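You operate a simulated robot arm through the tools that you are given. There is no shell and no other tool.

You run a simulated robot arm. Do the job below in one go: nothing can be reset, and whatever is moved stays where it is left.

## Task
Latch the beige bead on to the door corner.
Fine: turn both bead latches clear first, and turn both over the bead once it is on.

The check looks at the end state, three seconds after you hand in, the way a careful person would. Anything else that was tipped, shoved, dropped, spilled or broken makes it a failure.

## Robot
A 6-joint arm with a four-finger gripper on a trunk, on a base that moves. Base frame: it is fixed to the floor where the robot stands at the start and does not move with it; the origin is under the middle of the robot, x ahead of it, y to its left, z up. Readings come in m, degrees, newtons and seconds.
With the tool pointing down near the work surface it reaches from about 0.14 to 0.92 m from the robot's upright axis, wherever it stands. Its first joint turns from -166.0 to 166.0 degrees. Places, roughly: beige bead, grey bead, white bead [1.5, -0.25, 1]; lower bead latch [1.4, 0.6, 0.9]; upper bead latch [1.4, 0.6, 1.1]. Payload 3.43 kg.
The tool frame sits at the grasp point between the pads (the TCP): z along the fingers, y along the line on which they close. The tips reach 0.03 m beyond it. The gripper opens to 0.12 m; its body begins 0.085 m behind the TCP.
Orientation is that of the tool frame in the base frame, as a unit quaternion [x, y, z, w]. With the fingers straight down and closing along the base's y, the tool's x points along the base's -x, its y along +y and its z along -z.

## Interface
- The arm moves only by the tool step_arm. Its argument "rows" is a list of rows, each an object of numbers (a shift or turn left out is 0, a gripper value left out holds the last): "wx", "wy", "wz": the turn, a rotation vector about the tool's x, y, z in degrees; "x", "y", "z": the shift along the tool's x, y, z in m; "claw": the opening, from 0 (shut) to 1 (fully open). In form: [{"wx": .., "wy": .., "wz": .., "x": .., "y": .., "z": .., "claw": ..}, ...]. A call has 1 to 20 rows; each row shifts and turns the commanded pose from where the row before left it, along the tool's axes as they then stand. Rows are played at 5 a second. More than 0.05 m and 8.6 degrees between two rows, or a gripper value outside its range, and nothing of the call is played. Where a pose cannot be reached the arm comes as near as it can. A force on the tool above 60 N (or 10 N above the force at the start of the call, whichever is more), or a blocked arm, ends the call early, and 0.2 s more pass. Each finger travels about 0.1362 m/s and halts on what it meets, pressing with about 31 N; the grip force reading is that of the motor and also rises with nothing between the fingers. The clock runs only during rows and for 0.2 s after the last one: add rows that do not move to give the fingers time. It gives the time, the measured TCP pose, the force on the tool (base axes), the opening and the grip force at its end, in the units of the frame above (readings bear some noise), with the torque about the TCP (base axes, N m) and any sound that the robot's microphone picked up.
- Cameras (640 x 400 px; columns grow to the right, rows downward): "scene" is now at [0.0492, 0.194, 1.4937]; the picture's right is [-0.12, -0.99, 0.00], its down [-0.60, 0.07, -0.80] and it looks along [0.79, -0.10, -0.60] (base axes); focal length 274 px, centre (320, 200). "wrist" rides on the gripper at [0.071, -0.017, -0.121] in the tool frame; the picture's right is [0.23, 0.97, 0.00], its down [-0.81, 0.19, -0.55] and it looks along [-0.54, 0.13, 0.83] (tool axes); focal length 275 px, centre (320, 200). There is no depth. A picture from a camera that has moved, and an enlarged one, comes with that camera's place and axes in the base frame and with its lens. The place of the scene camera against the robot may be out by one fixed shift of up to 0.025 m in any direction.
- capture(camera): a new picture of that camera. It takes no simulated time.
- slide_trunk(by): moves the trunk up (or, below 0, down) by that many m; the arm and the scene camera ride with it, the base frame stays. It gives what a move gives, with no picture.
- steer(legs): drives the robot by 1 to 6 legs, each [ahead, left, turn to the left] in m, m and degrees, along the robot's own axes; the way and the turn of a leg run together, so that a leg with both is an arc; at most 1.5 m and 180 degrees a leg. The arm and the cameras ride along, it lands a little off, and it stops where it bumps. It gives what a move gives.
- aim_head(pan, tilt): turns the head with the scene camera to pan (to the left, within 120 degrees either way) and tilt (down, from -29 to 69), counted from straight ahead of the robot. It gives what a move gives.
- zoom(camera, box): a new picture of the part [left, top, right, bottom] of that camera's present view, enlarged. It takes no simulated time.
- hand_in(): hands the job in; it is judged then, once.

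Nothing tells you exact positions but the pictures and the camera data. Unless the task says otherwise, let go and move clear before handing in.

The tools are called after "Call:" as name(argument=value, ...) on one line, values as JSON. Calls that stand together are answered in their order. step_arm: Moves the arm, as the interface text tells. Its arguments: {"type":"object","properties":{"rows":{"type":"array"}},"required":["rows"]} The other tools are called the same way: slide_trunk (by) moves the trunk up or down; steer (legs) drives the base; aim_head (pan, tilt) turns the head that bears the scene camera; capture (camera) takes a picture; zoom (camera, box) takes an enlarged picture of a part of a camera's view; hand_in () hands the job in.

At the start:

```text
time: 0.0
position: [0.506, 0.2114, 0.999]
tcp_rot: [0.0, 1.0, 0.0, 0.0]
wrist_force: [0.2, 0.4, -0.1]
ft_torque: [0.01, -0.01, -0.03]
width: 0.1202
gripper_force: 0.1
trunk travel left (down, up): [-0.05, 0.49]
robot x, y, heading: [-0.0007, -0.0008, -0.0]
head pan, tilt (commanded): [-6.9, 37.1]
```

scene: 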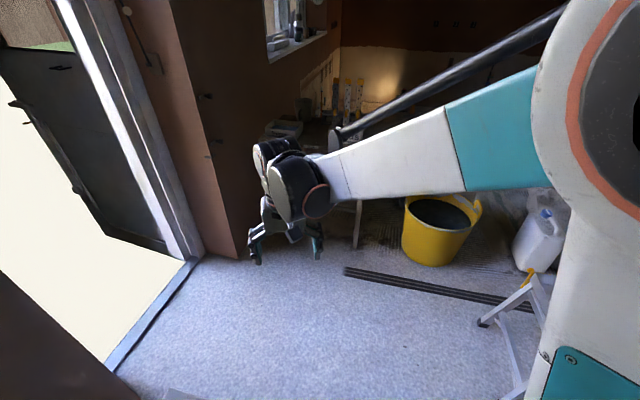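
wrist: 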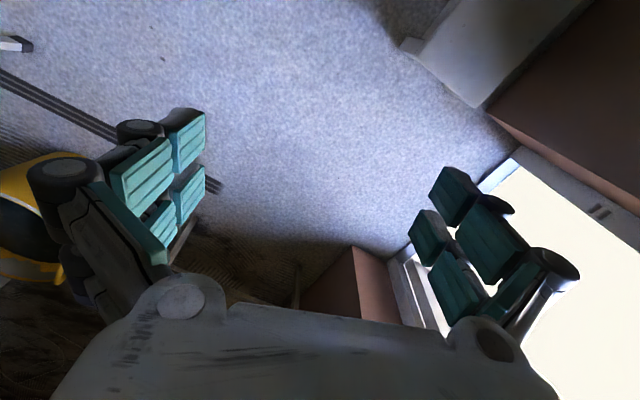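

I see a doorway on the left, a wall/corner ahead and a bench partly hidden behind the arm. I will raise the head's tilt and look around to find the bead stand and the door corner with its latches.

Call:
aim_head(pan=0, tilt=15)

Call:
capture(camera="scene")

```text
time: 0.9
position: [0.5044, 0.2107, 0.998]
tcp_rot: [-0.001, 1.0, 0.001, 0.0]
wrist_force: [0.2, -0.3, 0.1]
ft_torque: [-0.01, 0.0, 0.0]
width: 0.1201
gripper_force: 0.1
trunk travel left (down, up): [-0.05, 0.49]
robot x, y, heading: [-0.0033, -0.0012, -0.0]
head pan, tilt (commanded): [0.0, 15.0]
```

```text
taken
camera scene: at [0.0564, 0.2044, 1.5289], right [0.0, -1.0, 0.0], down [-0.26, 0.0, -0.97], along [0.97, 0.0, -0.26], focal length 274 px, centre (320, 200)
```

scene: 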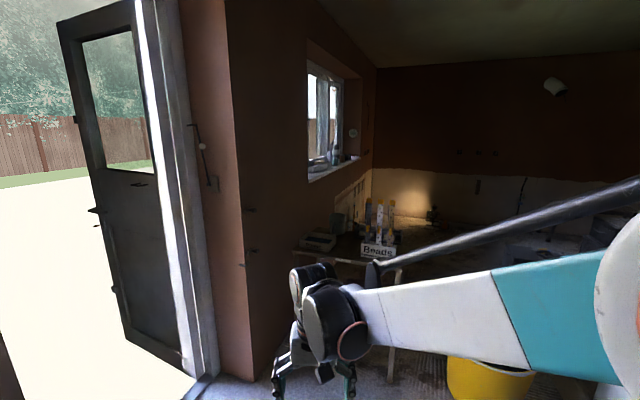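

I see a table with a "Beads" box holding upright beads, and a wall corner left of the table that seems to carry latches. I will zoom in on both.

Call:
zoom(camera="scene", box=[280, 170, 440, 270])

Call:
zoom(camera="scene", box=[170, 170, 330, 270])

Call:
zoom(camera="scene", box=[170, 80, 330, 180])

```text
4.00 times, centred on (360, 220) of scene
camera zoom: at [0.0564, 0.2044, 1.5289], right [0.0, -1.0, 0.0], down [-0.26, 0.0, -0.97], along [0.97, 0.0, -0.26], focal length 1098 px, centre (160, 120)
```

zoom: 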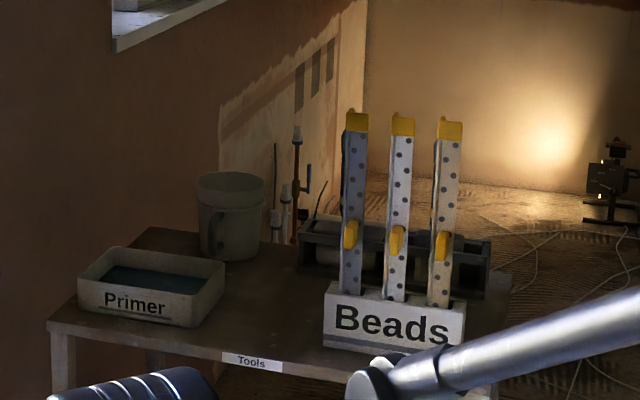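

```text
4.00 times, centred on (250, 220) of scene
camera zoom: at [0.0564, 0.2044, 1.5289], right [0.0, -1.0, 0.0], down [-0.26, 0.0, -0.97], along [0.97, 0.0, -0.26], focal length 1098 px, centre (600, 120)
```

zoom: 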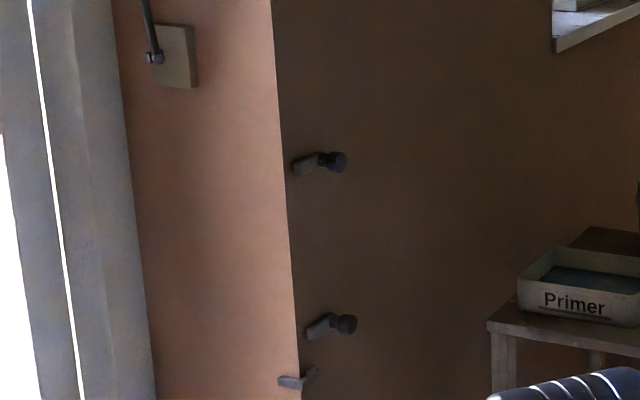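

```text
4.00 times, centred on (250, 130) of scene
camera zoom: at [0.0564, 0.2044, 1.5289], right [0.0, -1.0, 0.0], down [-0.26, 0.0, -0.97], along [0.97, 0.0, -0.26], focal length 1098 px, centre (600, 480)
```

zoom: 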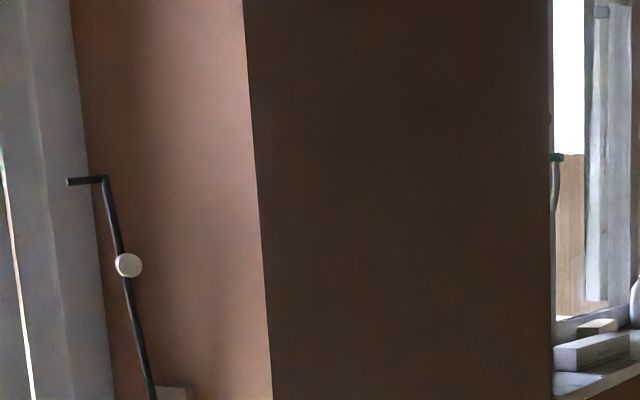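

The beige bead is the right-hand one in the box, and the corner has two tongue latches on the dark face with a small rest bracket below them. Before driving closer I check the floor around the robot.

Call:
aim_head(pan=0, tilt=65)

Call:
capture(camera="scene")

Call:
aim_head(pan=-50, tilt=50)

Call:
capture(camera="scene")

Call:
aim_head(pan=50, tilt=50)

Call:
capture(camera="scene")

```text
time: 2.0
position: [0.5049, 0.2109, 0.9993]
tcp_rot: [0.0, 1.0, 0.0, -0.001]
wrist_force: [0.8, -0.4, 0.4]
ft_torque: [0.03, 0.02, 0.0]
width: 0.12
gripper_force: 0.1
trunk travel left (down, up): [-0.05, 0.49]
robot x, y, heading: [0.0024, 0.0016, -0.1]
head pan, tilt (commanded): [0.0, 65.0]
```

```text
taken
camera scene: at [0.0496, 0.1997, 1.4932], right [-0.06, -1.0, 0.0], down [-0.61, 0.03, -0.79], along [0.79, -0.04, -0.61], focal length 274 px, centre (320, 200)
```

scene: 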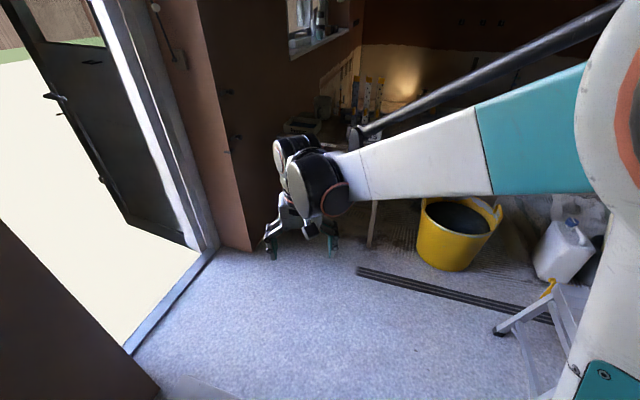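

```text
time: 3.2
position: [0.5038, 0.2105, 0.9991]
tcp_rot: [0.001, 1.0, 0.0, 0.0]
wrist_force: [-0.1, 0.5, 0.4]
ft_torque: [0.0, -0.02, -0.02]
width: 0.1199
gripper_force: 0.1
trunk travel left (down, up): [-0.05, 0.49]
robot x, y, heading: [0.0007, -0.0008, -0.2]
head pan, tilt (commanded): [-50.0, 50.0]
```

```text
taken
camera scene: at [0.0125, 0.1455, 1.4752], right [-0.77, -0.64, 0.0], down [-0.49, 0.59, -0.64], along [0.41, -0.49, -0.77], focal length 274 px, centre (320, 200)
```

scene: 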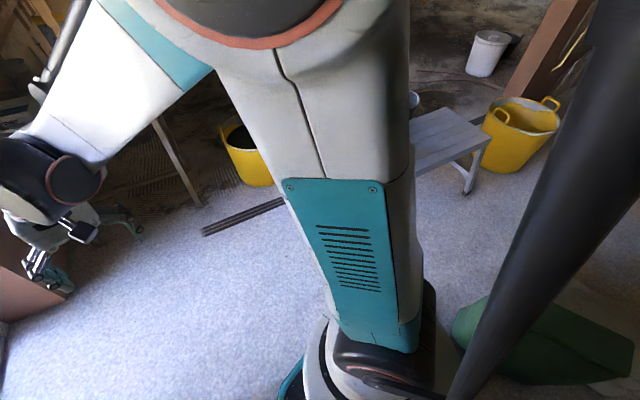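

```text
time: 5.0
position: [0.505, 0.2117, 0.9988]
tcp_rot: [0.0, 1.0, 0.0, 0.0]
wrist_force: [-0.4, -0.3, 0.3]
ft_torque: [-0.03, -0.01, 0.0]
width: 0.1202
gripper_force: 0.1
trunk travel left (down, up): [-0.05, 0.49]
robot x, y, heading: [0.0016, -0.0008, -0.0]
head pan, tilt (commanded): [50.0, 50.0]
```

```text
taken
camera scene: at [0.0407, 0.1886, 1.4787], right [-0.2, -0.98, 0.0], down [-0.72, 0.15, -0.68], along [0.66, -0.13, -0.74], focal length 274 px, centre (320, 200)
```

scene: 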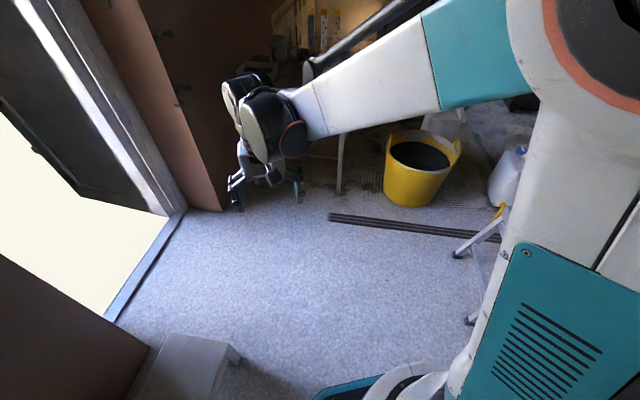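

The head was still turning when that picture was taken; I will take it again now that I know it lags.

Call:
aim_head(pan=50, tilt=50)

Call:
capture(camera="scene")

```text
time: 5.6
position: [0.5047, 0.2115, 0.9994]
tcp_rot: [0.0, 1.0, 0.0, 0.0]
wrist_force: [0.0, 0.0, 0.3]
ft_torque: [0.07, 0.0, 0.0]
width: 0.1201
gripper_force: 0.0
trunk travel left (down, up): [-0.05, 0.49]
robot x, y, heading: [-0.0008, -0.0028, 0.1]
head pan, tilt (commanded): [50.0, 50.0]
```

```text
taken
camera scene: at [0.0409, 0.1886, 1.4789], right [-0.2, -0.98, 0.0], down [-0.72, 0.15, -0.68], along [0.66, -0.13, -0.73], focal length 274 px, centre (320, 200)
```

scene: 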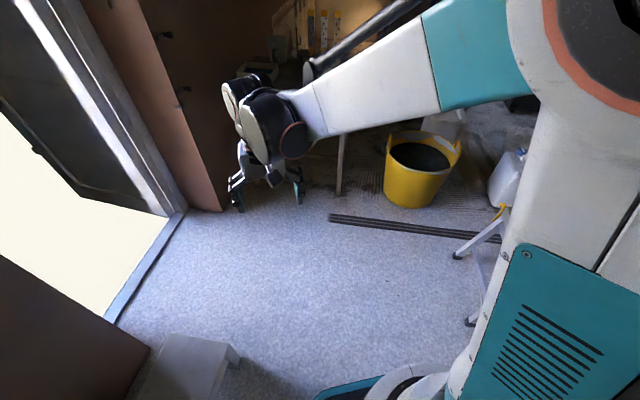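

The head seems blocked in its turn (it read about -11 degrees when 50 was asked for), so I try another way round.

Call:
aim_head(pan=40, tilt=20)

Call:
capture(camera="scene")

Call:
aim_head(pan=40, tilt=60)

Call:
capture(camera="scene")

```text
time: 6.5
position: [0.5042, 0.2106, 0.9996]
tcp_rot: [-0.001, 1.0, 0.0, 0.001]
wrist_force: [0.3, -0.3, 0.4]
ft_torque: [-0.01, -0.02, 0.03]
width: 0.1201
gripper_force: 0.1
trunk travel left (down, up): [-0.05, 0.49]
robot x, y, heading: [0.0011, 0.0015, 0.2]
head pan, tilt (commanded): [40.0, 20.0]
```

```text
taken
camera scene: at [0.0558, 0.2051, 1.5174], right [0.01, -1.0, 0.0], down [-0.38, 0.0, -0.93], along [0.93, 0.01, -0.38], focal length 274 px, centre (320, 200)
```

scene: 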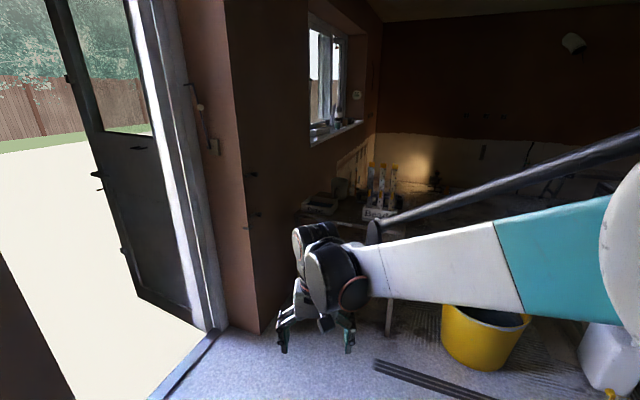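

```text
time: 7.6
position: [0.5053, 0.2123, 0.9993]
tcp_rot: [0.0, 1.0, 0.0, 0.0]
wrist_force: [-0.2, -0.7, -0.2]
ft_torque: [0.03, 0.01, -0.03]
width: 0.12
gripper_force: 0.0
trunk travel left (down, up): [-0.05, 0.49]
robot x, y, heading: [-0.0009, -0.0019, -0.0]
head pan, tilt (commanded): [40.0, 60.0]
```

```text
taken
camera scene: at [0.0536, 0.2042, 1.5054], right [0.0, -1.0, 0.0], down [-0.49, 0.0, -0.87], along [0.87, 0.0, -0.49], focal length 274 px, centre (320, 200)
```

scene: 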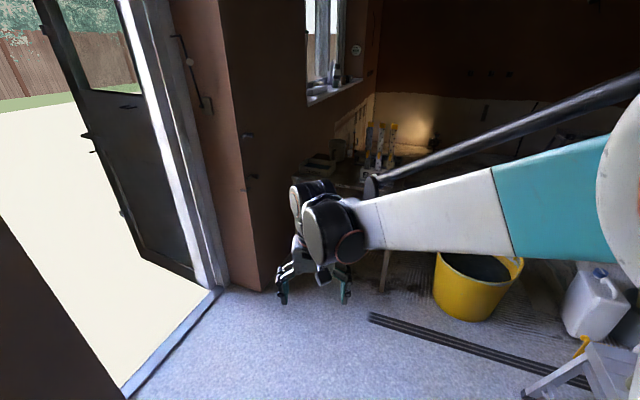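

The head turns only within a limited band to the left. The floor straight ahead is clear up to the black strip at about x = 1.2, so I drive 0.55 m ahead for a closer look.

Call:
aim_head(pan=-5, tilt=20)

Call:
steer(legs=[[0.55, 0, 0]])

Call:
capture(camera="scene")

Call:
capture(camera="wrist")

```text
time: 8.7
position: [0.5052, 0.2104, 0.9987]
tcp_rot: [0.0, 1.0, -0.001, 0.0]
wrist_force: [0.1, 0.2, 0.0]
ft_torque: [0.01, -0.01, 0.05]
width: 0.1199
gripper_force: 0.0
trunk travel left (down, up): [-0.05, 0.49]
robot x, y, heading: [0.0023, -0.0003, 0.1]
head pan, tilt (commanded): [-5.0, 20.0]
```

```text
time: 11.8
position: [1.0428, 0.21, 0.9989]
tcp_rot: [0.0, 1.0, 0.0, 0.001]
wrist_force: [-0.1, 0.1, 0.3]
ft_torque: [0.0, -0.01, 0.04]
width: 0.12
gripper_force: 0.1
trunk travel left (down, up): [-0.05, 0.49]
robot x, y, heading: [0.5407, -0.0005, 0.0]
head pan, tilt (commanded): [-5.0, 20.0]
```

```text
taken
camera scene: at [0.5942, 0.1961, 1.5208], right [-0.09, -1.0, 0.0], down [-0.34, 0.03, -0.94], along [0.94, -0.08, -0.34], focal length 274 px, centre (320, 200)
```

scene: 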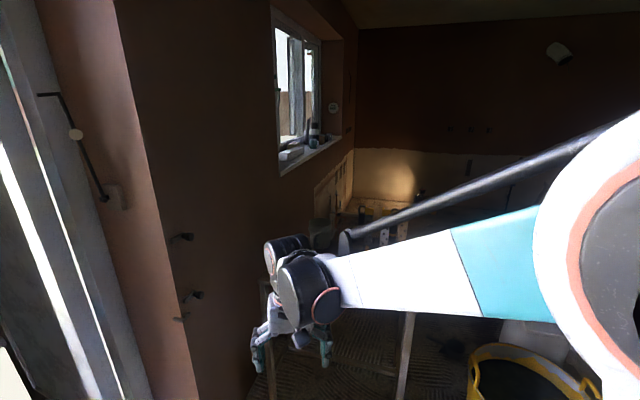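

```text
taken
camera wrist: at [0.9735, 0.1933, 1.1197], right [-0.23, 0.97, 0.0], down [0.81, 0.19, 0.55], along [0.54, 0.13, -0.83], focal length 275 px, centre (320, 200)
```

wrist: 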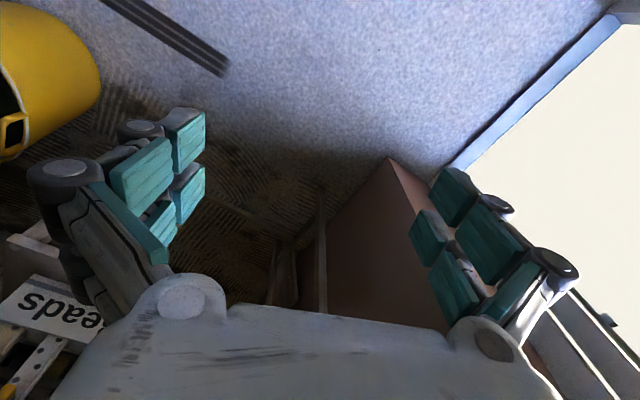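

The robot now stands at about x = 0.54. I will zoom in on the latches and on the bead box from here.

Call:
zoom(camera="scene", box=[120, 210, 248, 330])

Call:
zoom(camera="scene", box=[300, 170, 428, 270])

Call:
zoom(camera="wrist", box=[0, 200, 160, 400])

```text
3.33 times, centred on (184, 270) of scene
camera zoom: at [0.5942, 0.1961, 1.5208], right [-0.09, -1.0, 0.0], down [-0.34, 0.03, -0.94], along [0.94, -0.08, -0.34], focal length 915 px, centre (773, -33)
```

zoom: 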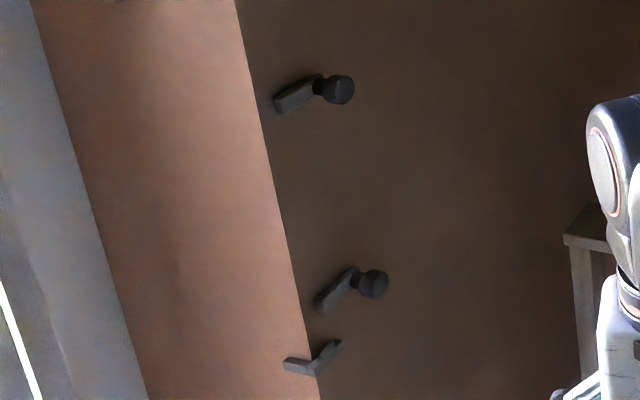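

```text
4.00 times, centred on (364, 220) of scene
camera zoom: at [0.5942, 0.1961, 1.5208], right [-0.09, -1.0, 0.0], down [-0.34, 0.03, -0.94], along [0.94, -0.08, -0.34], focal length 1098 px, centre (144, 120)
```

zoom: 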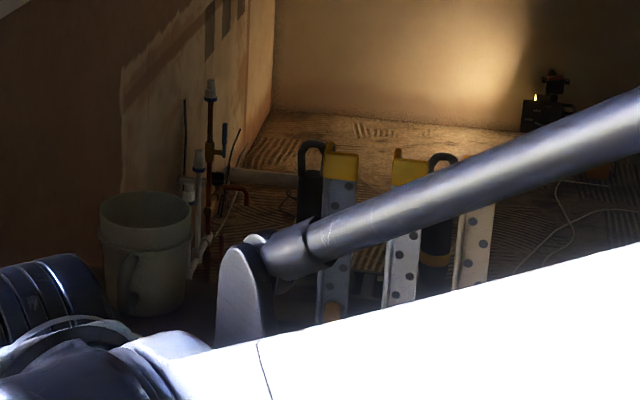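

```text
2.00 times, centred on (80, 300) of wrist
camera zoom: at [0.9735, 0.1933, 1.1197], right [-0.23, 0.97, 0.0], down [0.81, 0.19, 0.55], along [0.54, 0.13, -0.83], focal length 551 px, centre (800, 0)
```

zoom: 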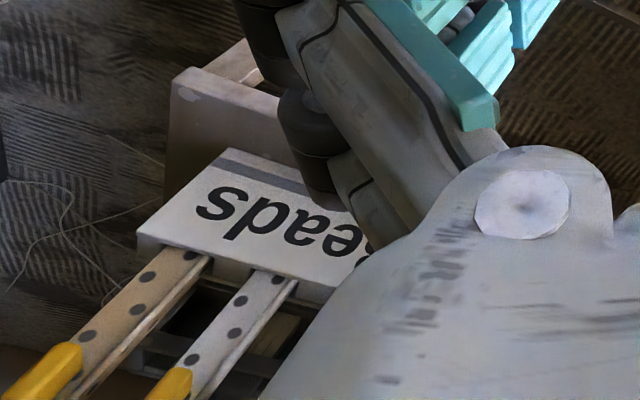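

The latches have a dark round knob on the pivot and a grey tongue pointing towards the corner, and there is a small foot rest below. I will turn the tool to face the dark wall (+y) with the wrist camera on top to look at them squarely.

Call:
step_arm(rows=[{"wx": -4.619, "wy": 4.619, "wz": 4.619}, {"wx": -4.619, "wy": 4.619, "wz": 4.619}, {"wx": -4.619, "wy": 4.619, "wz": 4.619}, {"wx": -4.619, "wy": 4.619, "wz": 4.619}, {"wx": -4.619, "wy": 4.619, "wz": 4.619}, {"wx": -4.619, "wy": 4.619, "wz": 4.619}, {"wx": -4.619, "wy": 4.619, "wz": 4.619}])

Call:
capture(camera="scene")

```text
time: 13.4
position: [1.0439, 0.2097, 0.9999]
tcp_rot: [0.271, 0.883, 0.272, -0.271]
wrist_force: [0.2, 0.1, -0.4]
ft_torque: [0.01, -0.05, -0.03]
width: 0.1198
gripper_force: 0.1
trunk travel left (down, up): [-0.05, 0.49]
robot x, y, heading: [0.5397, -0.0012, -0.1]
head pan, tilt (commanded): [-5.0, 20.0]
```

```text
taken
camera scene: at [0.5942, 0.1961, 1.5208], right [-0.09, -1.0, 0.0], down [-0.34, 0.03, -0.94], along [0.94, -0.08, -0.34], focal length 274 px, centre (320, 200)
```

scene: 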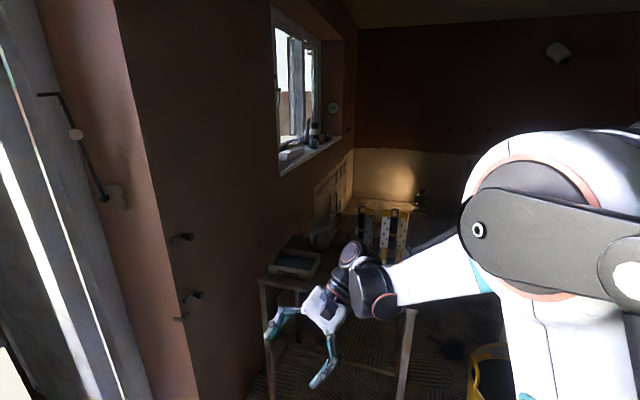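

The arm is turning as wanted; I finish the rotation.

Call:
step_arm(rows=[{"wx": -4.619, "wy": 4.619, "wz": 4.619}, {"wx": -4.619, "wy": 4.619, "wz": 4.619}, {"wx": -4.619, "wy": 4.619, "wz": 4.619}, {"wx": -4.619, "wy": 4.619, "wz": 4.619}, {"wx": -4.619, "wy": 4.619, "wz": 4.619}, {"wx": -4.619, "wy": 4.619, "wz": 4.619}, {"wx": -4.619, "wy": 4.619, "wz": 4.619}, {"wx": -4.619, "wy": 4.619, "wz": 4.619}])

Call:
capture(camera="scene")

Call:
capture(camera="wrist")

```text
time: 15.2
position: [1.0428, 0.2106, 0.9995]
tcp_rot: [-0.5, -0.499, -0.5, 0.501]
wrist_force: [0.1, 0.3, 0.3]
ft_torque: [0.0, 0.0, 0.0]
width: 0.12
gripper_force: 0.0
trunk travel left (down, up): [-0.05, 0.49]
robot x, y, heading: [0.5396, 0.0016, 0.1]
head pan, tilt (commanded): [-5.0, 20.0]
```

```text
taken
camera scene: at [0.5943, 0.196, 1.5208], right [-0.09, -1.0, 0.0], down [-0.34, 0.03, -0.94], along [0.94, -0.08, -0.34], focal length 274 px, centre (320, 200)
```

scene: 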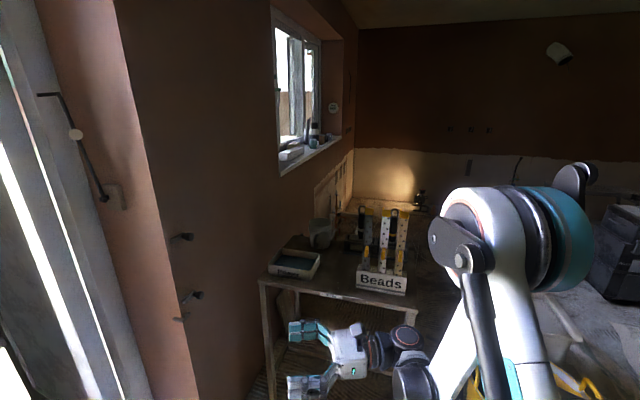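

```text
taken
camera wrist: at [1.0276, 0.0894, 1.0709], right [0.97, 0.0, 0.23], down [0.19, -0.55, -0.81], along [0.13, 0.83, -0.54], focal length 275 px, centre (320, 200)
```

wrist: 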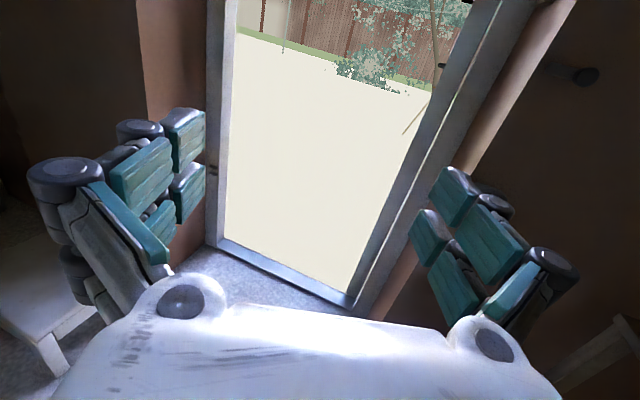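

Now the scene camera sees the beads freely. I zoom in there, and move the tool further along x for a square view of the latches.

Call:
zoom(camera="scene", box=[330, 190, 430, 300])

Call:
step_arm(rows=[{"x": 0.02, "y": 0.045}, {"x": 0.02, "y": 0.045}, {"x": 0.02, "y": 0.045}, {"x": 0.02, "y": 0.045}, {"x": 0.02, "y": 0.04}, {"y": 0.04}])

Call:
capture(camera="wrist")

Call:
capture(camera="scene")

```text
3.64 times, centred on (380, 245) of scene
camera zoom: at [0.5943, 0.196, 1.5208], right [-0.09, -1.0, 0.0], down [-0.34, 0.03, -0.94], along [0.94, -0.08, -0.34], focal length 998 px, centre (102, 36)
```

zoom: 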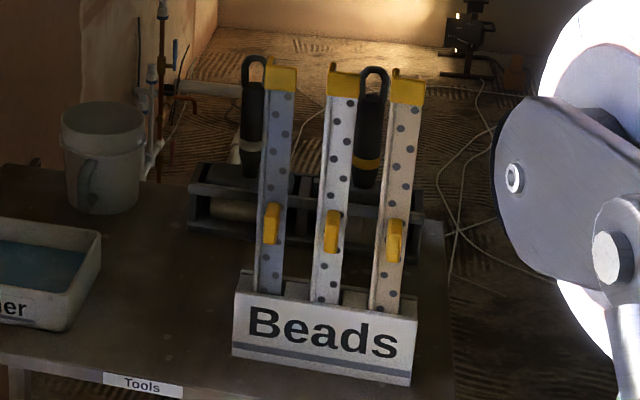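

```text
time: 16.6
position: [1.3017, 0.2101, 1.1019]
tcp_rot: [0.5, 0.5, 0.5, -0.5]
wrist_force: [-0.5, -0.2, 0.4]
ft_torque: [-0.01, 0.01, -0.02]
width: 0.12
gripper_force: 0.1
trunk travel left (down, up): [-0.05, 0.49]
robot x, y, heading: [0.5388, -0.0024, 0.1]
head pan, tilt (commanded): [-5.0, 20.0]
```

```text
taken
camera wrist: at [1.2869, 0.0891, 1.1726], right [0.97, 0.0, 0.23], down [0.19, -0.55, -0.81], along [0.13, 0.83, -0.54], focal length 275 px, centre (320, 200)
```

wrist: 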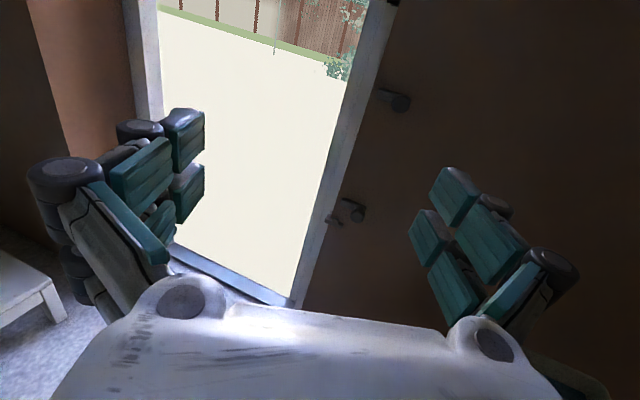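

```text
taken
camera scene: at [0.5941, 0.196, 1.5208], right [-0.09, -1.0, 0.0], down [-0.34, 0.03, -0.94], along [0.94, -0.08, -0.34], focal length 274 px, centre (320, 200)
```

scene: 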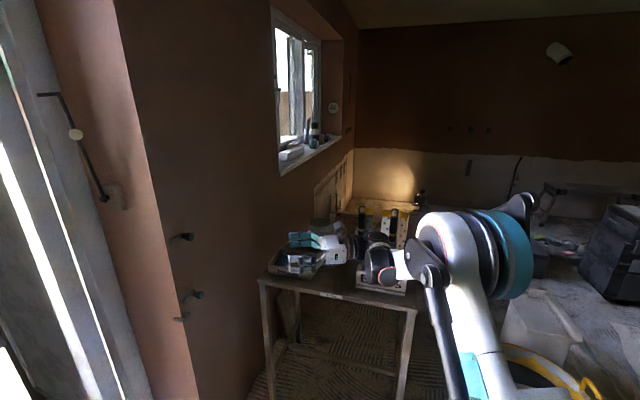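

I now see both latches and the foot rest at the corner in the wrist view. I zoom in on them.

Call:
zoom(camera="wrist", box=[300, 60, 460, 160])

Call:
zoom(camera="wrist", box=[300, 160, 420, 260])

Call:
zoom(camera="scene", box=[250, 180, 450, 320])

```text
4.00 times, centred on (380, 110) of wrist
camera zoom: at [1.2869, 0.0891, 1.1726], right [0.97, 0.0, 0.23], down [0.19, -0.55, -0.81], along [0.13, 0.83, -0.54], focal length 1101 px, centre (80, 560)
```

zoom: 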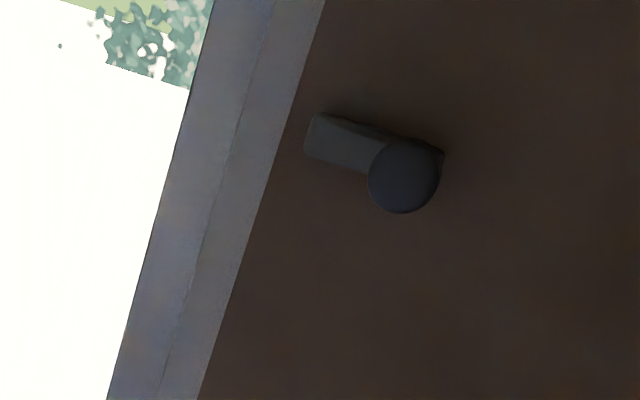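

```text
4.00 times, centred on (360, 210) of wrist
camera zoom: at [1.2869, 0.0891, 1.1726], right [0.97, 0.0, 0.23], down [0.19, -0.55, -0.81], along [0.13, 0.83, -0.54], focal length 1101 px, centre (160, 160)
```

zoom: 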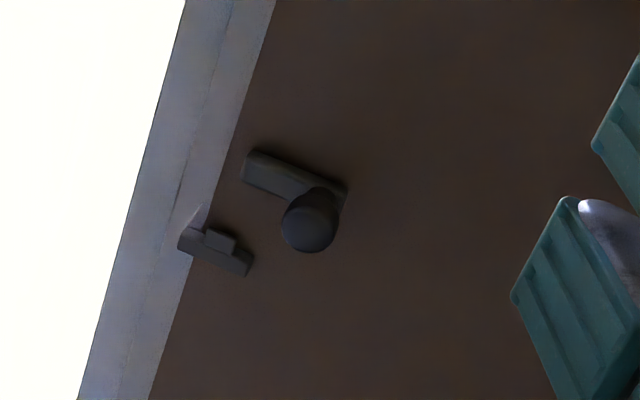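

```text
2.86 times, centred on (350, 250) of scene
camera zoom: at [0.5941, 0.196, 1.5208], right [-0.09, -1.0, 0.0], down [-0.34, 0.03, -0.94], along [0.94, -0.08, -0.34], focal length 784 px, centre (234, 57)
```

zoom: 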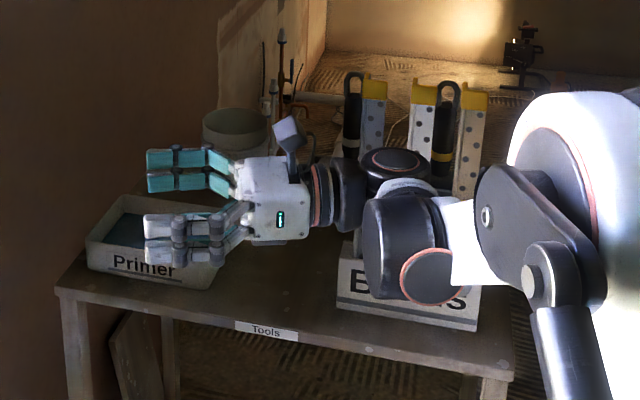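

The pivots appear at about x 1.44, z 0.855 and 1.088, with horizontal tongues pointing to the corner edge at about (1.40, 0.607). The beads stand with the perforated wide flange facing the robot; I turn the tool to face +x to look at the beige bead closely.

Call:
step_arm(rows=[{"wx": -8.182, "y": -0.01}, {"wx": -8.182}, {"wx": -8.182}, {"wx": -8.182}, {"wx": -8.182}, {"wx": -8.182}, {"wx": -8.182}, {"wx": -8.182}, {"wx": -8.182}, {"wx": -8.182}, {"wx": -8.182}])

Call:
capture(camera="scene")

Call:
capture(camera="wrist")

```text
time: 19.0
position: [1.2931, 0.2099, 1.0985]
tcp_rot: [0.707, -0.001, 0.707, 0.001]
wrist_force: [-0.6, 0.5, 0.6]
ft_torque: [0.0, -0.01, -0.03]
width: 0.1201
gripper_force: 0.1
trunk travel left (down, up): [-0.05, 0.49]
robot x, y, heading: [0.5383, -0.0016, -0.0]
head pan, tilt (commanded): [-5.0, 20.0]
```

```text
taken
camera scene: at [0.5944, 0.1959, 1.5208], right [-0.09, -1.0, 0.0], down [-0.34, 0.03, -0.94], along [0.94, -0.08, -0.34], focal length 274 px, centre (320, 200)
```

scene: 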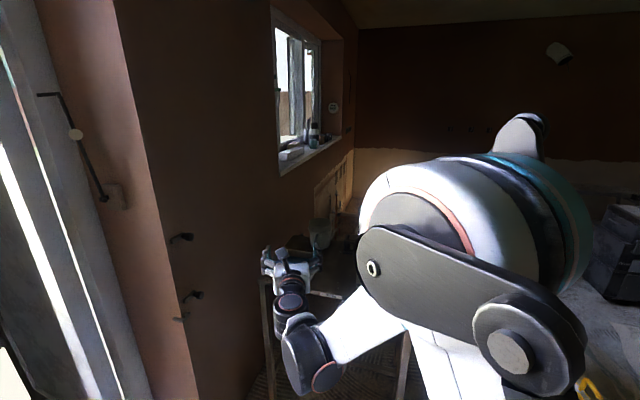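

```text
taken
camera wrist: at [1.1743, 0.2265, 1.1705], right [0.0, -0.97, 0.23], down [-0.55, -0.19, -0.81], along [0.83, -0.13, -0.54], focal length 275 px, centre (320, 200)
```

wrist: 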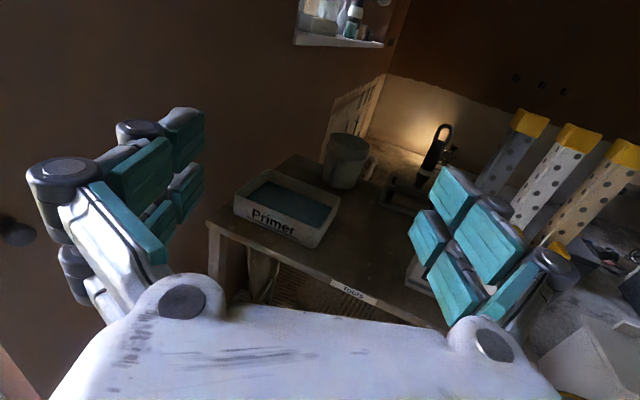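

The turn worked. I shift the tool sideways in -y, keeping 0.2 m of distance, to look at the beads head-on.

Call:
step_arm(rows=[{"y": 0.045, "z": -0.005}, {"y": 0.045, "z": -0.005}, {"y": 0.045, "z": -0.005}, {"y": 0.045, "z": -0.005}, {"y": 0.045}, {"y": 0.045}, {"y": 0.045}, {"y": 0.045}])

Call:
capture(camera="wrist")

Call:
capture(camera="scene")

```text
time: 20.8
position: [1.2756, -0.1494, 1.0967]
tcp_rot: [0.707, 0.0, 0.707, 0.0]
wrist_force: [-0.1, 0.8, -0.1]
ft_torque: [0.0, -0.01, 0.02]
width: 0.1202
gripper_force: 0.1
trunk travel left (down, up): [-0.05, 0.49]
robot x, y, heading: [0.5391, -0.0011, -0.1]
head pan, tilt (commanded): [-5.0, 20.0]
```

```text
taken
camera wrist: at [1.1562, -0.1337, 1.1692], right [0.0, -0.97, 0.23], down [-0.55, -0.19, -0.81], along [0.83, -0.13, -0.54], focal length 275 px, centre (320, 200)
```

wrist: 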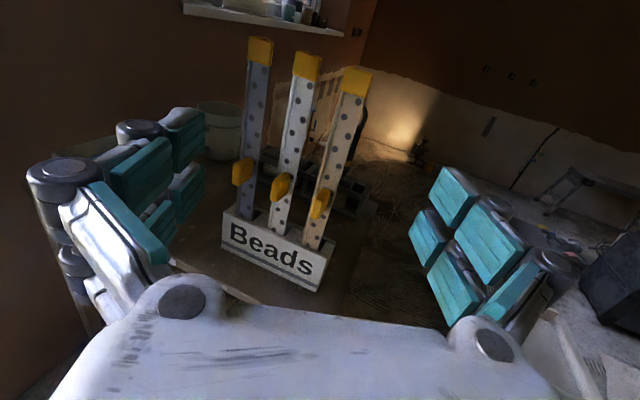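

```text
taken
camera scene: at [0.5944, 0.1961, 1.5208], right [-0.09, -1.0, 0.0], down [-0.34, 0.03, -0.94], along [0.94, -0.08, -0.34], focal length 274 px, centre (320, 200)
```

scene: 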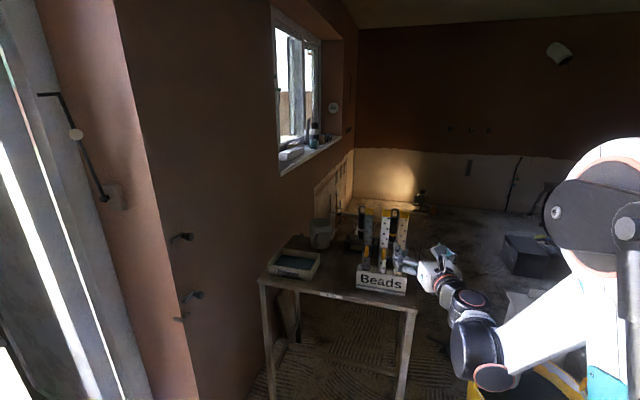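

The three beads are now well in view from the wrist. I zoom in on the beige one's handle, top and bottom.

Call:
zoom(camera="wrist", box=[220, 30, 400, 150])

Call:
zoom(camera="wrist", box=[220, 150, 380, 260])

Call:
zoom(camera="scene", box=[340, 200, 420, 300])

```text
3.33 times, centred on (310, 90) of wrist
camera zoom: at [1.1562, -0.1337, 1.1692], right [0.0, -0.97, 0.23], down [-0.55, -0.19, -0.81], along [0.83, -0.13, -0.54], focal length 918 px, centre (353, 567)
```

zoom: 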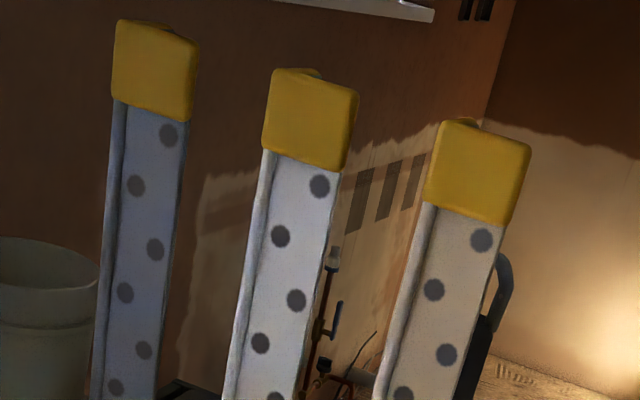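

```text
3.64 times, centred on (300, 205) of wrist
camera zoom: at [1.1562, -0.1337, 1.1692], right [0.0, -0.97, 0.23], down [-0.55, -0.19, -0.81], along [0.83, -0.13, -0.54], focal length 1001 px, centre (393, 182)
```

zoom: 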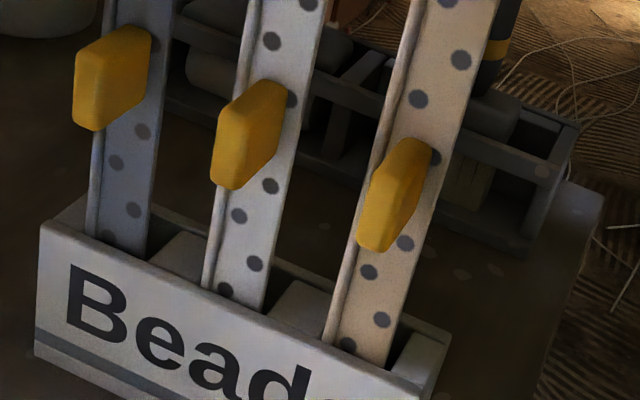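

```text
4.00 times, centred on (380, 250) of scene
camera zoom: at [0.5944, 0.1961, 1.5208], right [-0.09, -1.0, 0.0], down [-0.34, 0.03, -0.94], along [0.94, -0.08, -0.34], focal length 1098 px, centre (80, 0)
```

zoom: 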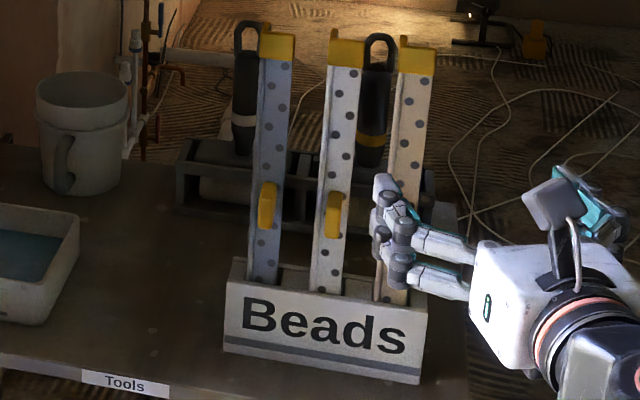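

The beige bead's nose is at about (1.50, -0.175); its yellow handle spans roughly y -0.177 to -0.194, z 0.935 to 0.98 and sticks out to about x 1.47. First I clear the latches: I back off, turn the tool to face +y again, then drive a little closer.

Call:
step_arm(rows=[{"y": -0.04, "z": -0.02}, {"y": -0.04, "z": -0.02}, {"y": -0.04, "z": -0.02}, {"y": -0.04, "z": -0.02}, {"y": -0.04, "z": -0.02}, {"y": -0.04, "z": -0.02}, {"y": -0.04, "z": -0.02}, {"y": -0.04, "z": -0.02}, {"y": -0.04, "z": -0.02}])

Call:
step_arm(rows=[{"wx": 8.182}, {"wx": 8.182}, {"wx": 8.182}, {"wx": 8.182}, {"wx": 8.182}, {"wx": 8.182}, {"wx": 8.182}, {"wx": 8.182}, {"wx": 8.182}, {"wx": 8.182}, {"wx": 8.182}, {"z": 0.04}, {"z": 0.04}, {"z": 0.04}])

Call:
capture(camera="scene")

```text
time: 22.8
position: [1.0889, 0.2129, 1.0986]
tcp_rot: [0.707, -0.001, 0.707, 0.001]
wrist_force: [-0.2, -0.4, 0.2]
ft_torque: [-0.02, 0.03, 0.03]
width: 0.1199
gripper_force: 0.1
trunk travel left (down, up): [-0.05, 0.49]
robot x, y, heading: [0.5367, -0.0037, -0.2]
head pan, tilt (commanded): [-5.0, 20.0]
```

```text
time: 25.8
position: [1.0934, 0.3303, 1.0998]
tcp_rot: [0.5, 0.5, 0.5, -0.5]
wrist_force: [-0.5, 0.7, 0.3]
ft_torque: [0.02, -0.01, 0.02]
width: 0.1199
gripper_force: 0.2
trunk travel left (down, up): [-0.05, 0.49]
robot x, y, heading: [0.5368, 0.0023, -0.3]
head pan, tilt (commanded): [-5.0, 20.0]
```

```text
taken
camera scene: at [0.5945, 0.1959, 1.5208], right [-0.09, -1.0, 0.0], down [-0.34, 0.03, -0.94], along [0.94, -0.08, -0.34], focal length 274 px, centre (320, 200)
```

scene: 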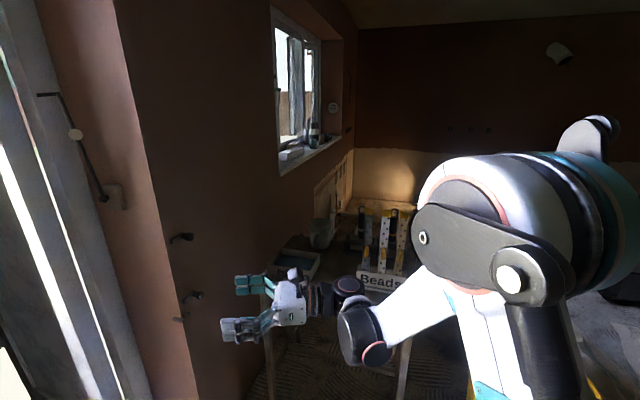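

The way ahead is free, so I drive 0.2 m closer.

Call:
steer(legs=[[0.2, 0, 0]])

Call:
capture(camera="scene")

Call:
capture(camera="wrist")

```text
time: 27.4
position: [1.2878, 0.3297, 1.0988]
tcp_rot: [0.5, 0.5, 0.5, -0.5]
wrist_force: [-0.4, 0.3, 0.0]
ft_torque: [0.0, 0.02, -0.03]
width: 0.1201
gripper_force: 0.0
trunk travel left (down, up): [-0.05, 0.49]
robot x, y, heading: [0.7361, 0.0019, 0.0]
head pan, tilt (commanded): [-5.0, 20.0]
```

```text
taken
camera scene: at [0.7892, 0.1959, 1.5208], right [-0.09, -1.0, 0.0], down [-0.34, 0.03, -0.94], along [0.94, -0.08, -0.34], focal length 274 px, centre (320, 200)
```

scene: 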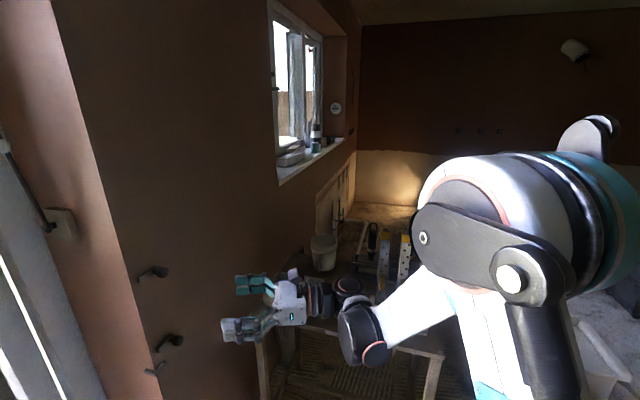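

```text
taken
camera wrist: at [1.2727, 0.2088, 1.1706], right [0.97, 0.0, 0.23], down [0.19, -0.55, -0.81], along [0.13, 0.83, -0.54], focal length 275 px, centre (320, 200)
```

wrist: 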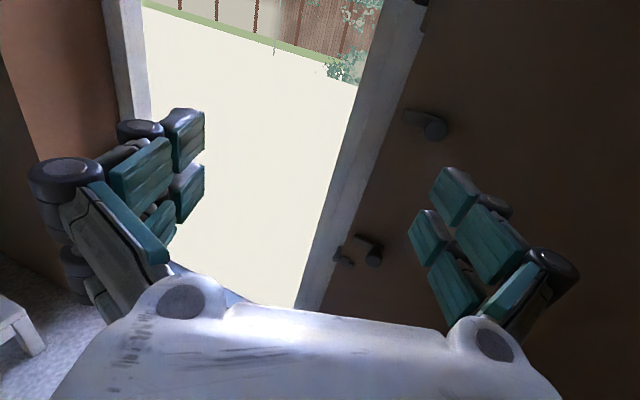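

I zoom in on both latches from this closer spot to fix their positions.

Call:
zoom(camera="wrist", box=[360, 80, 480, 160])

Call:
zoom(camera="wrist", box=[300, 210, 420, 290])

Call:
zoom(camera="scene", box=[80, 240, 240, 400])

```text
5.00 times, centred on (420, 120) of wrist
camera zoom: at [1.2727, 0.2088, 1.1706], right [0.97, 0.0, 0.23], down [0.19, -0.55, -0.81], along [0.13, 0.83, -0.54], focal length 1376 px, centre (-180, 600)
```

zoom: 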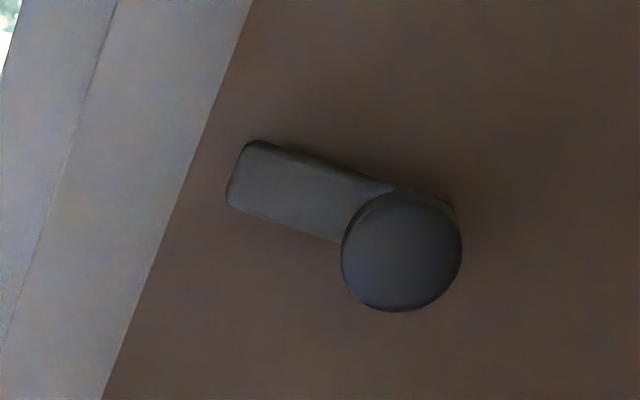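

```text
5.00 times, centred on (360, 250) of wrist
camera zoom: at [1.2727, 0.2088, 1.1706], right [0.97, 0.0, 0.23], down [0.19, -0.55, -0.81], along [0.13, 0.83, -0.54], focal length 1376 px, centre (120, -50)
```

zoom: 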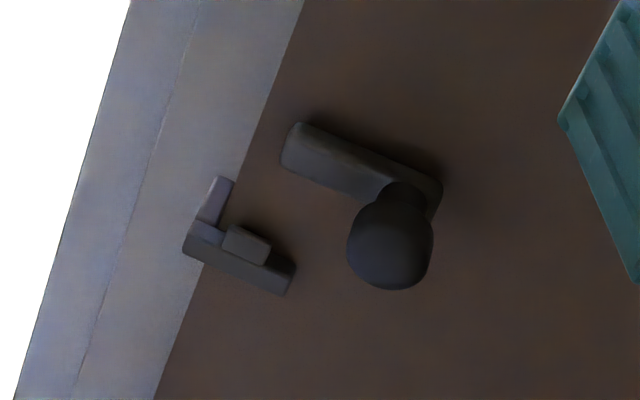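

```text
2.50 times, centred on (160, 320) of scene
camera zoom: at [0.7892, 0.1959, 1.5208], right [-0.09, -1.0, 0.0], down [-0.34, 0.03, -0.94], along [0.94, -0.08, -0.34], focal length 686 px, centre (720, -100)
```

zoom: 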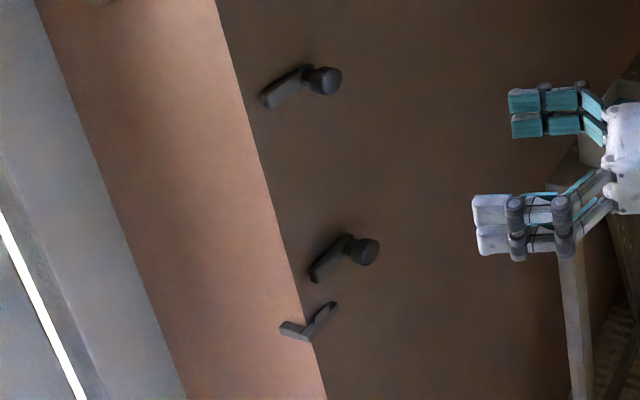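

Triangulating, the knobs sit at about (1.442, 0.54) at heights 1.089 and 0.861, the corner edge at about (1.40, 0.60). I move the tool in front of the upper knob to look at it close up before gripping.

Call:
step_arm(rows=[{"x": -0.0025, "y": 0.0385, "z": 0.025}, {"x": -0.0025, "y": 0.0385, "z": 0.025}, {"x": -0.0025, "y": 0.0385, "z": 0.025}, {"x": -0.0025, "y": 0.0385, "z": 0.025, "claw": 0.6}, {}])

Call:
capture(camera="wrist")

Call:
capture(camera="scene")

```text
time: 28.6
position: [1.4444, 0.4308, 1.0845]
tcp_rot: [0.501, 0.5, 0.5, -0.5]
wrist_force: [1.9, -0.2, -0.2]
ft_torque: [0.01, 0.03, 0.01]
width: 0.0721
gripper_force: 0.1
trunk travel left (down, up): [-0.05, 0.49]
robot x, y, heading: [0.7348, 0.0, -0.2]
head pan, tilt (commanded): [-5.0, 20.0]
```

```text
taken
camera wrist: at [1.4282, 0.3106, 1.1557], right [0.97, 0.0, 0.23], down [0.19, -0.55, -0.81], along [0.13, 0.83, -0.54], focal length 275 px, centre (320, 200)
```

wrist: 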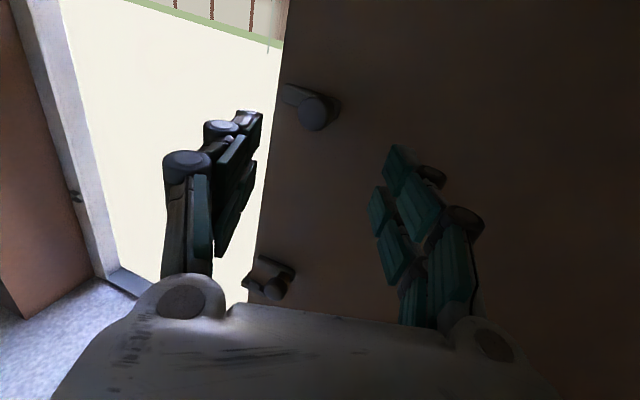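

```text
taken
camera scene: at [0.7901, 0.1963, 1.5207], right [-0.09, -1.0, 0.0], down [-0.34, 0.03, -0.94], along [0.94, -0.08, -0.34], focal length 274 px, centre (320, 200)
```

scene: 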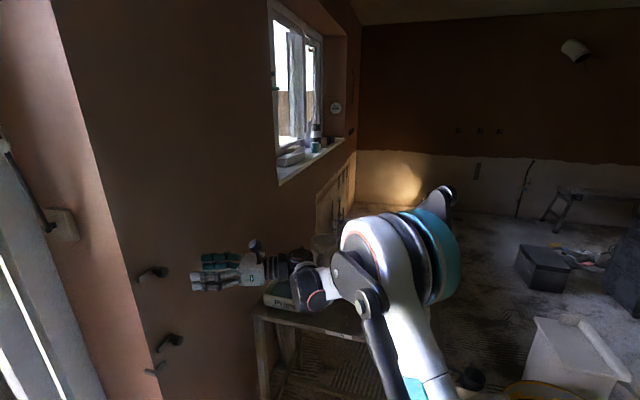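

The knob is nearly on the tool axis. I zoom in for the exact offset.

Call:
zoom(camera="wrist", box=[260, 70, 380, 150])

Call:
zoom(camera="wrist", box=[220, 230, 340, 310])

Call:
zoom(camera="scene", box=[110, 220, 310, 390])

```text
5.00 times, centred on (320, 110) of wrist
camera zoom: at [1.4282, 0.3106, 1.1557], right [0.97, 0.0, 0.23], down [0.19, -0.55, -0.81], along [0.13, 0.83, -0.54], focal length 1376 px, centre (320, 650)
```

zoom: 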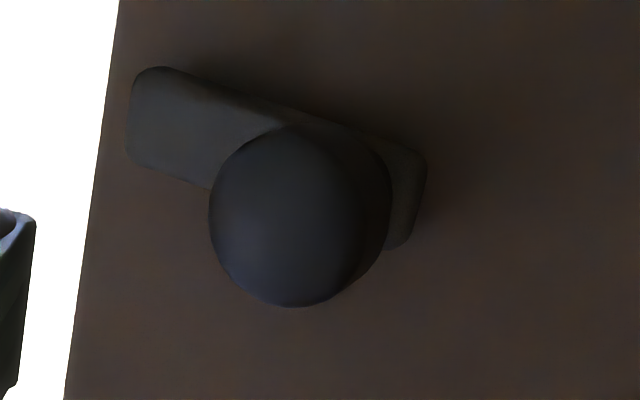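

```text
5.00 times, centred on (280, 270) of wrist
camera zoom: at [1.4282, 0.3106, 1.1557], right [0.97, 0.0, 0.23], down [0.19, -0.55, -0.81], along [0.13, 0.83, -0.54], focal length 1376 px, centre (520, -150)
```

zoom: 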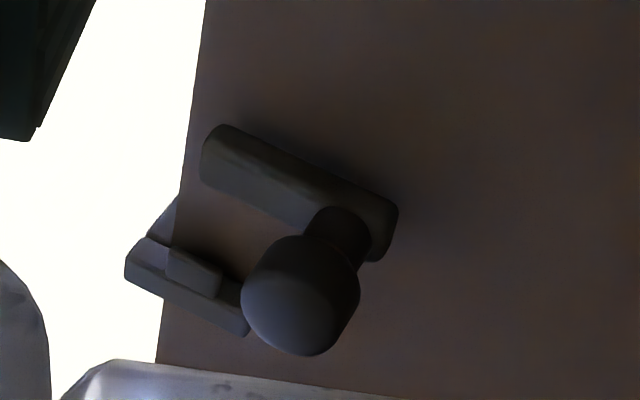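

```text
2.35 times, centred on (210, 305) of scene
camera zoom: at [0.7901, 0.1963, 1.5207], right [-0.09, -1.0, 0.0], down [-0.34, 0.03, -0.94], along [0.94, -0.08, -0.34], focal length 646 px, centre (579, -47)
```

zoom: 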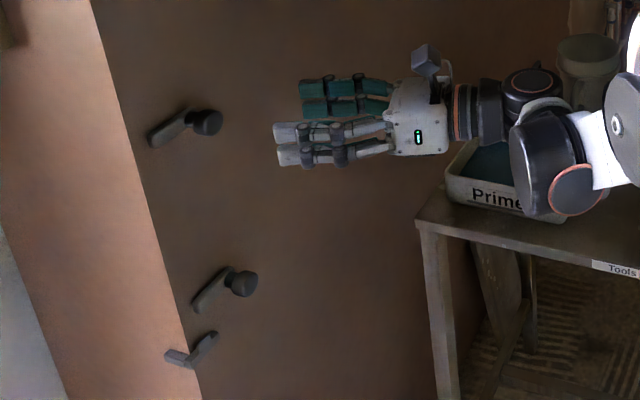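

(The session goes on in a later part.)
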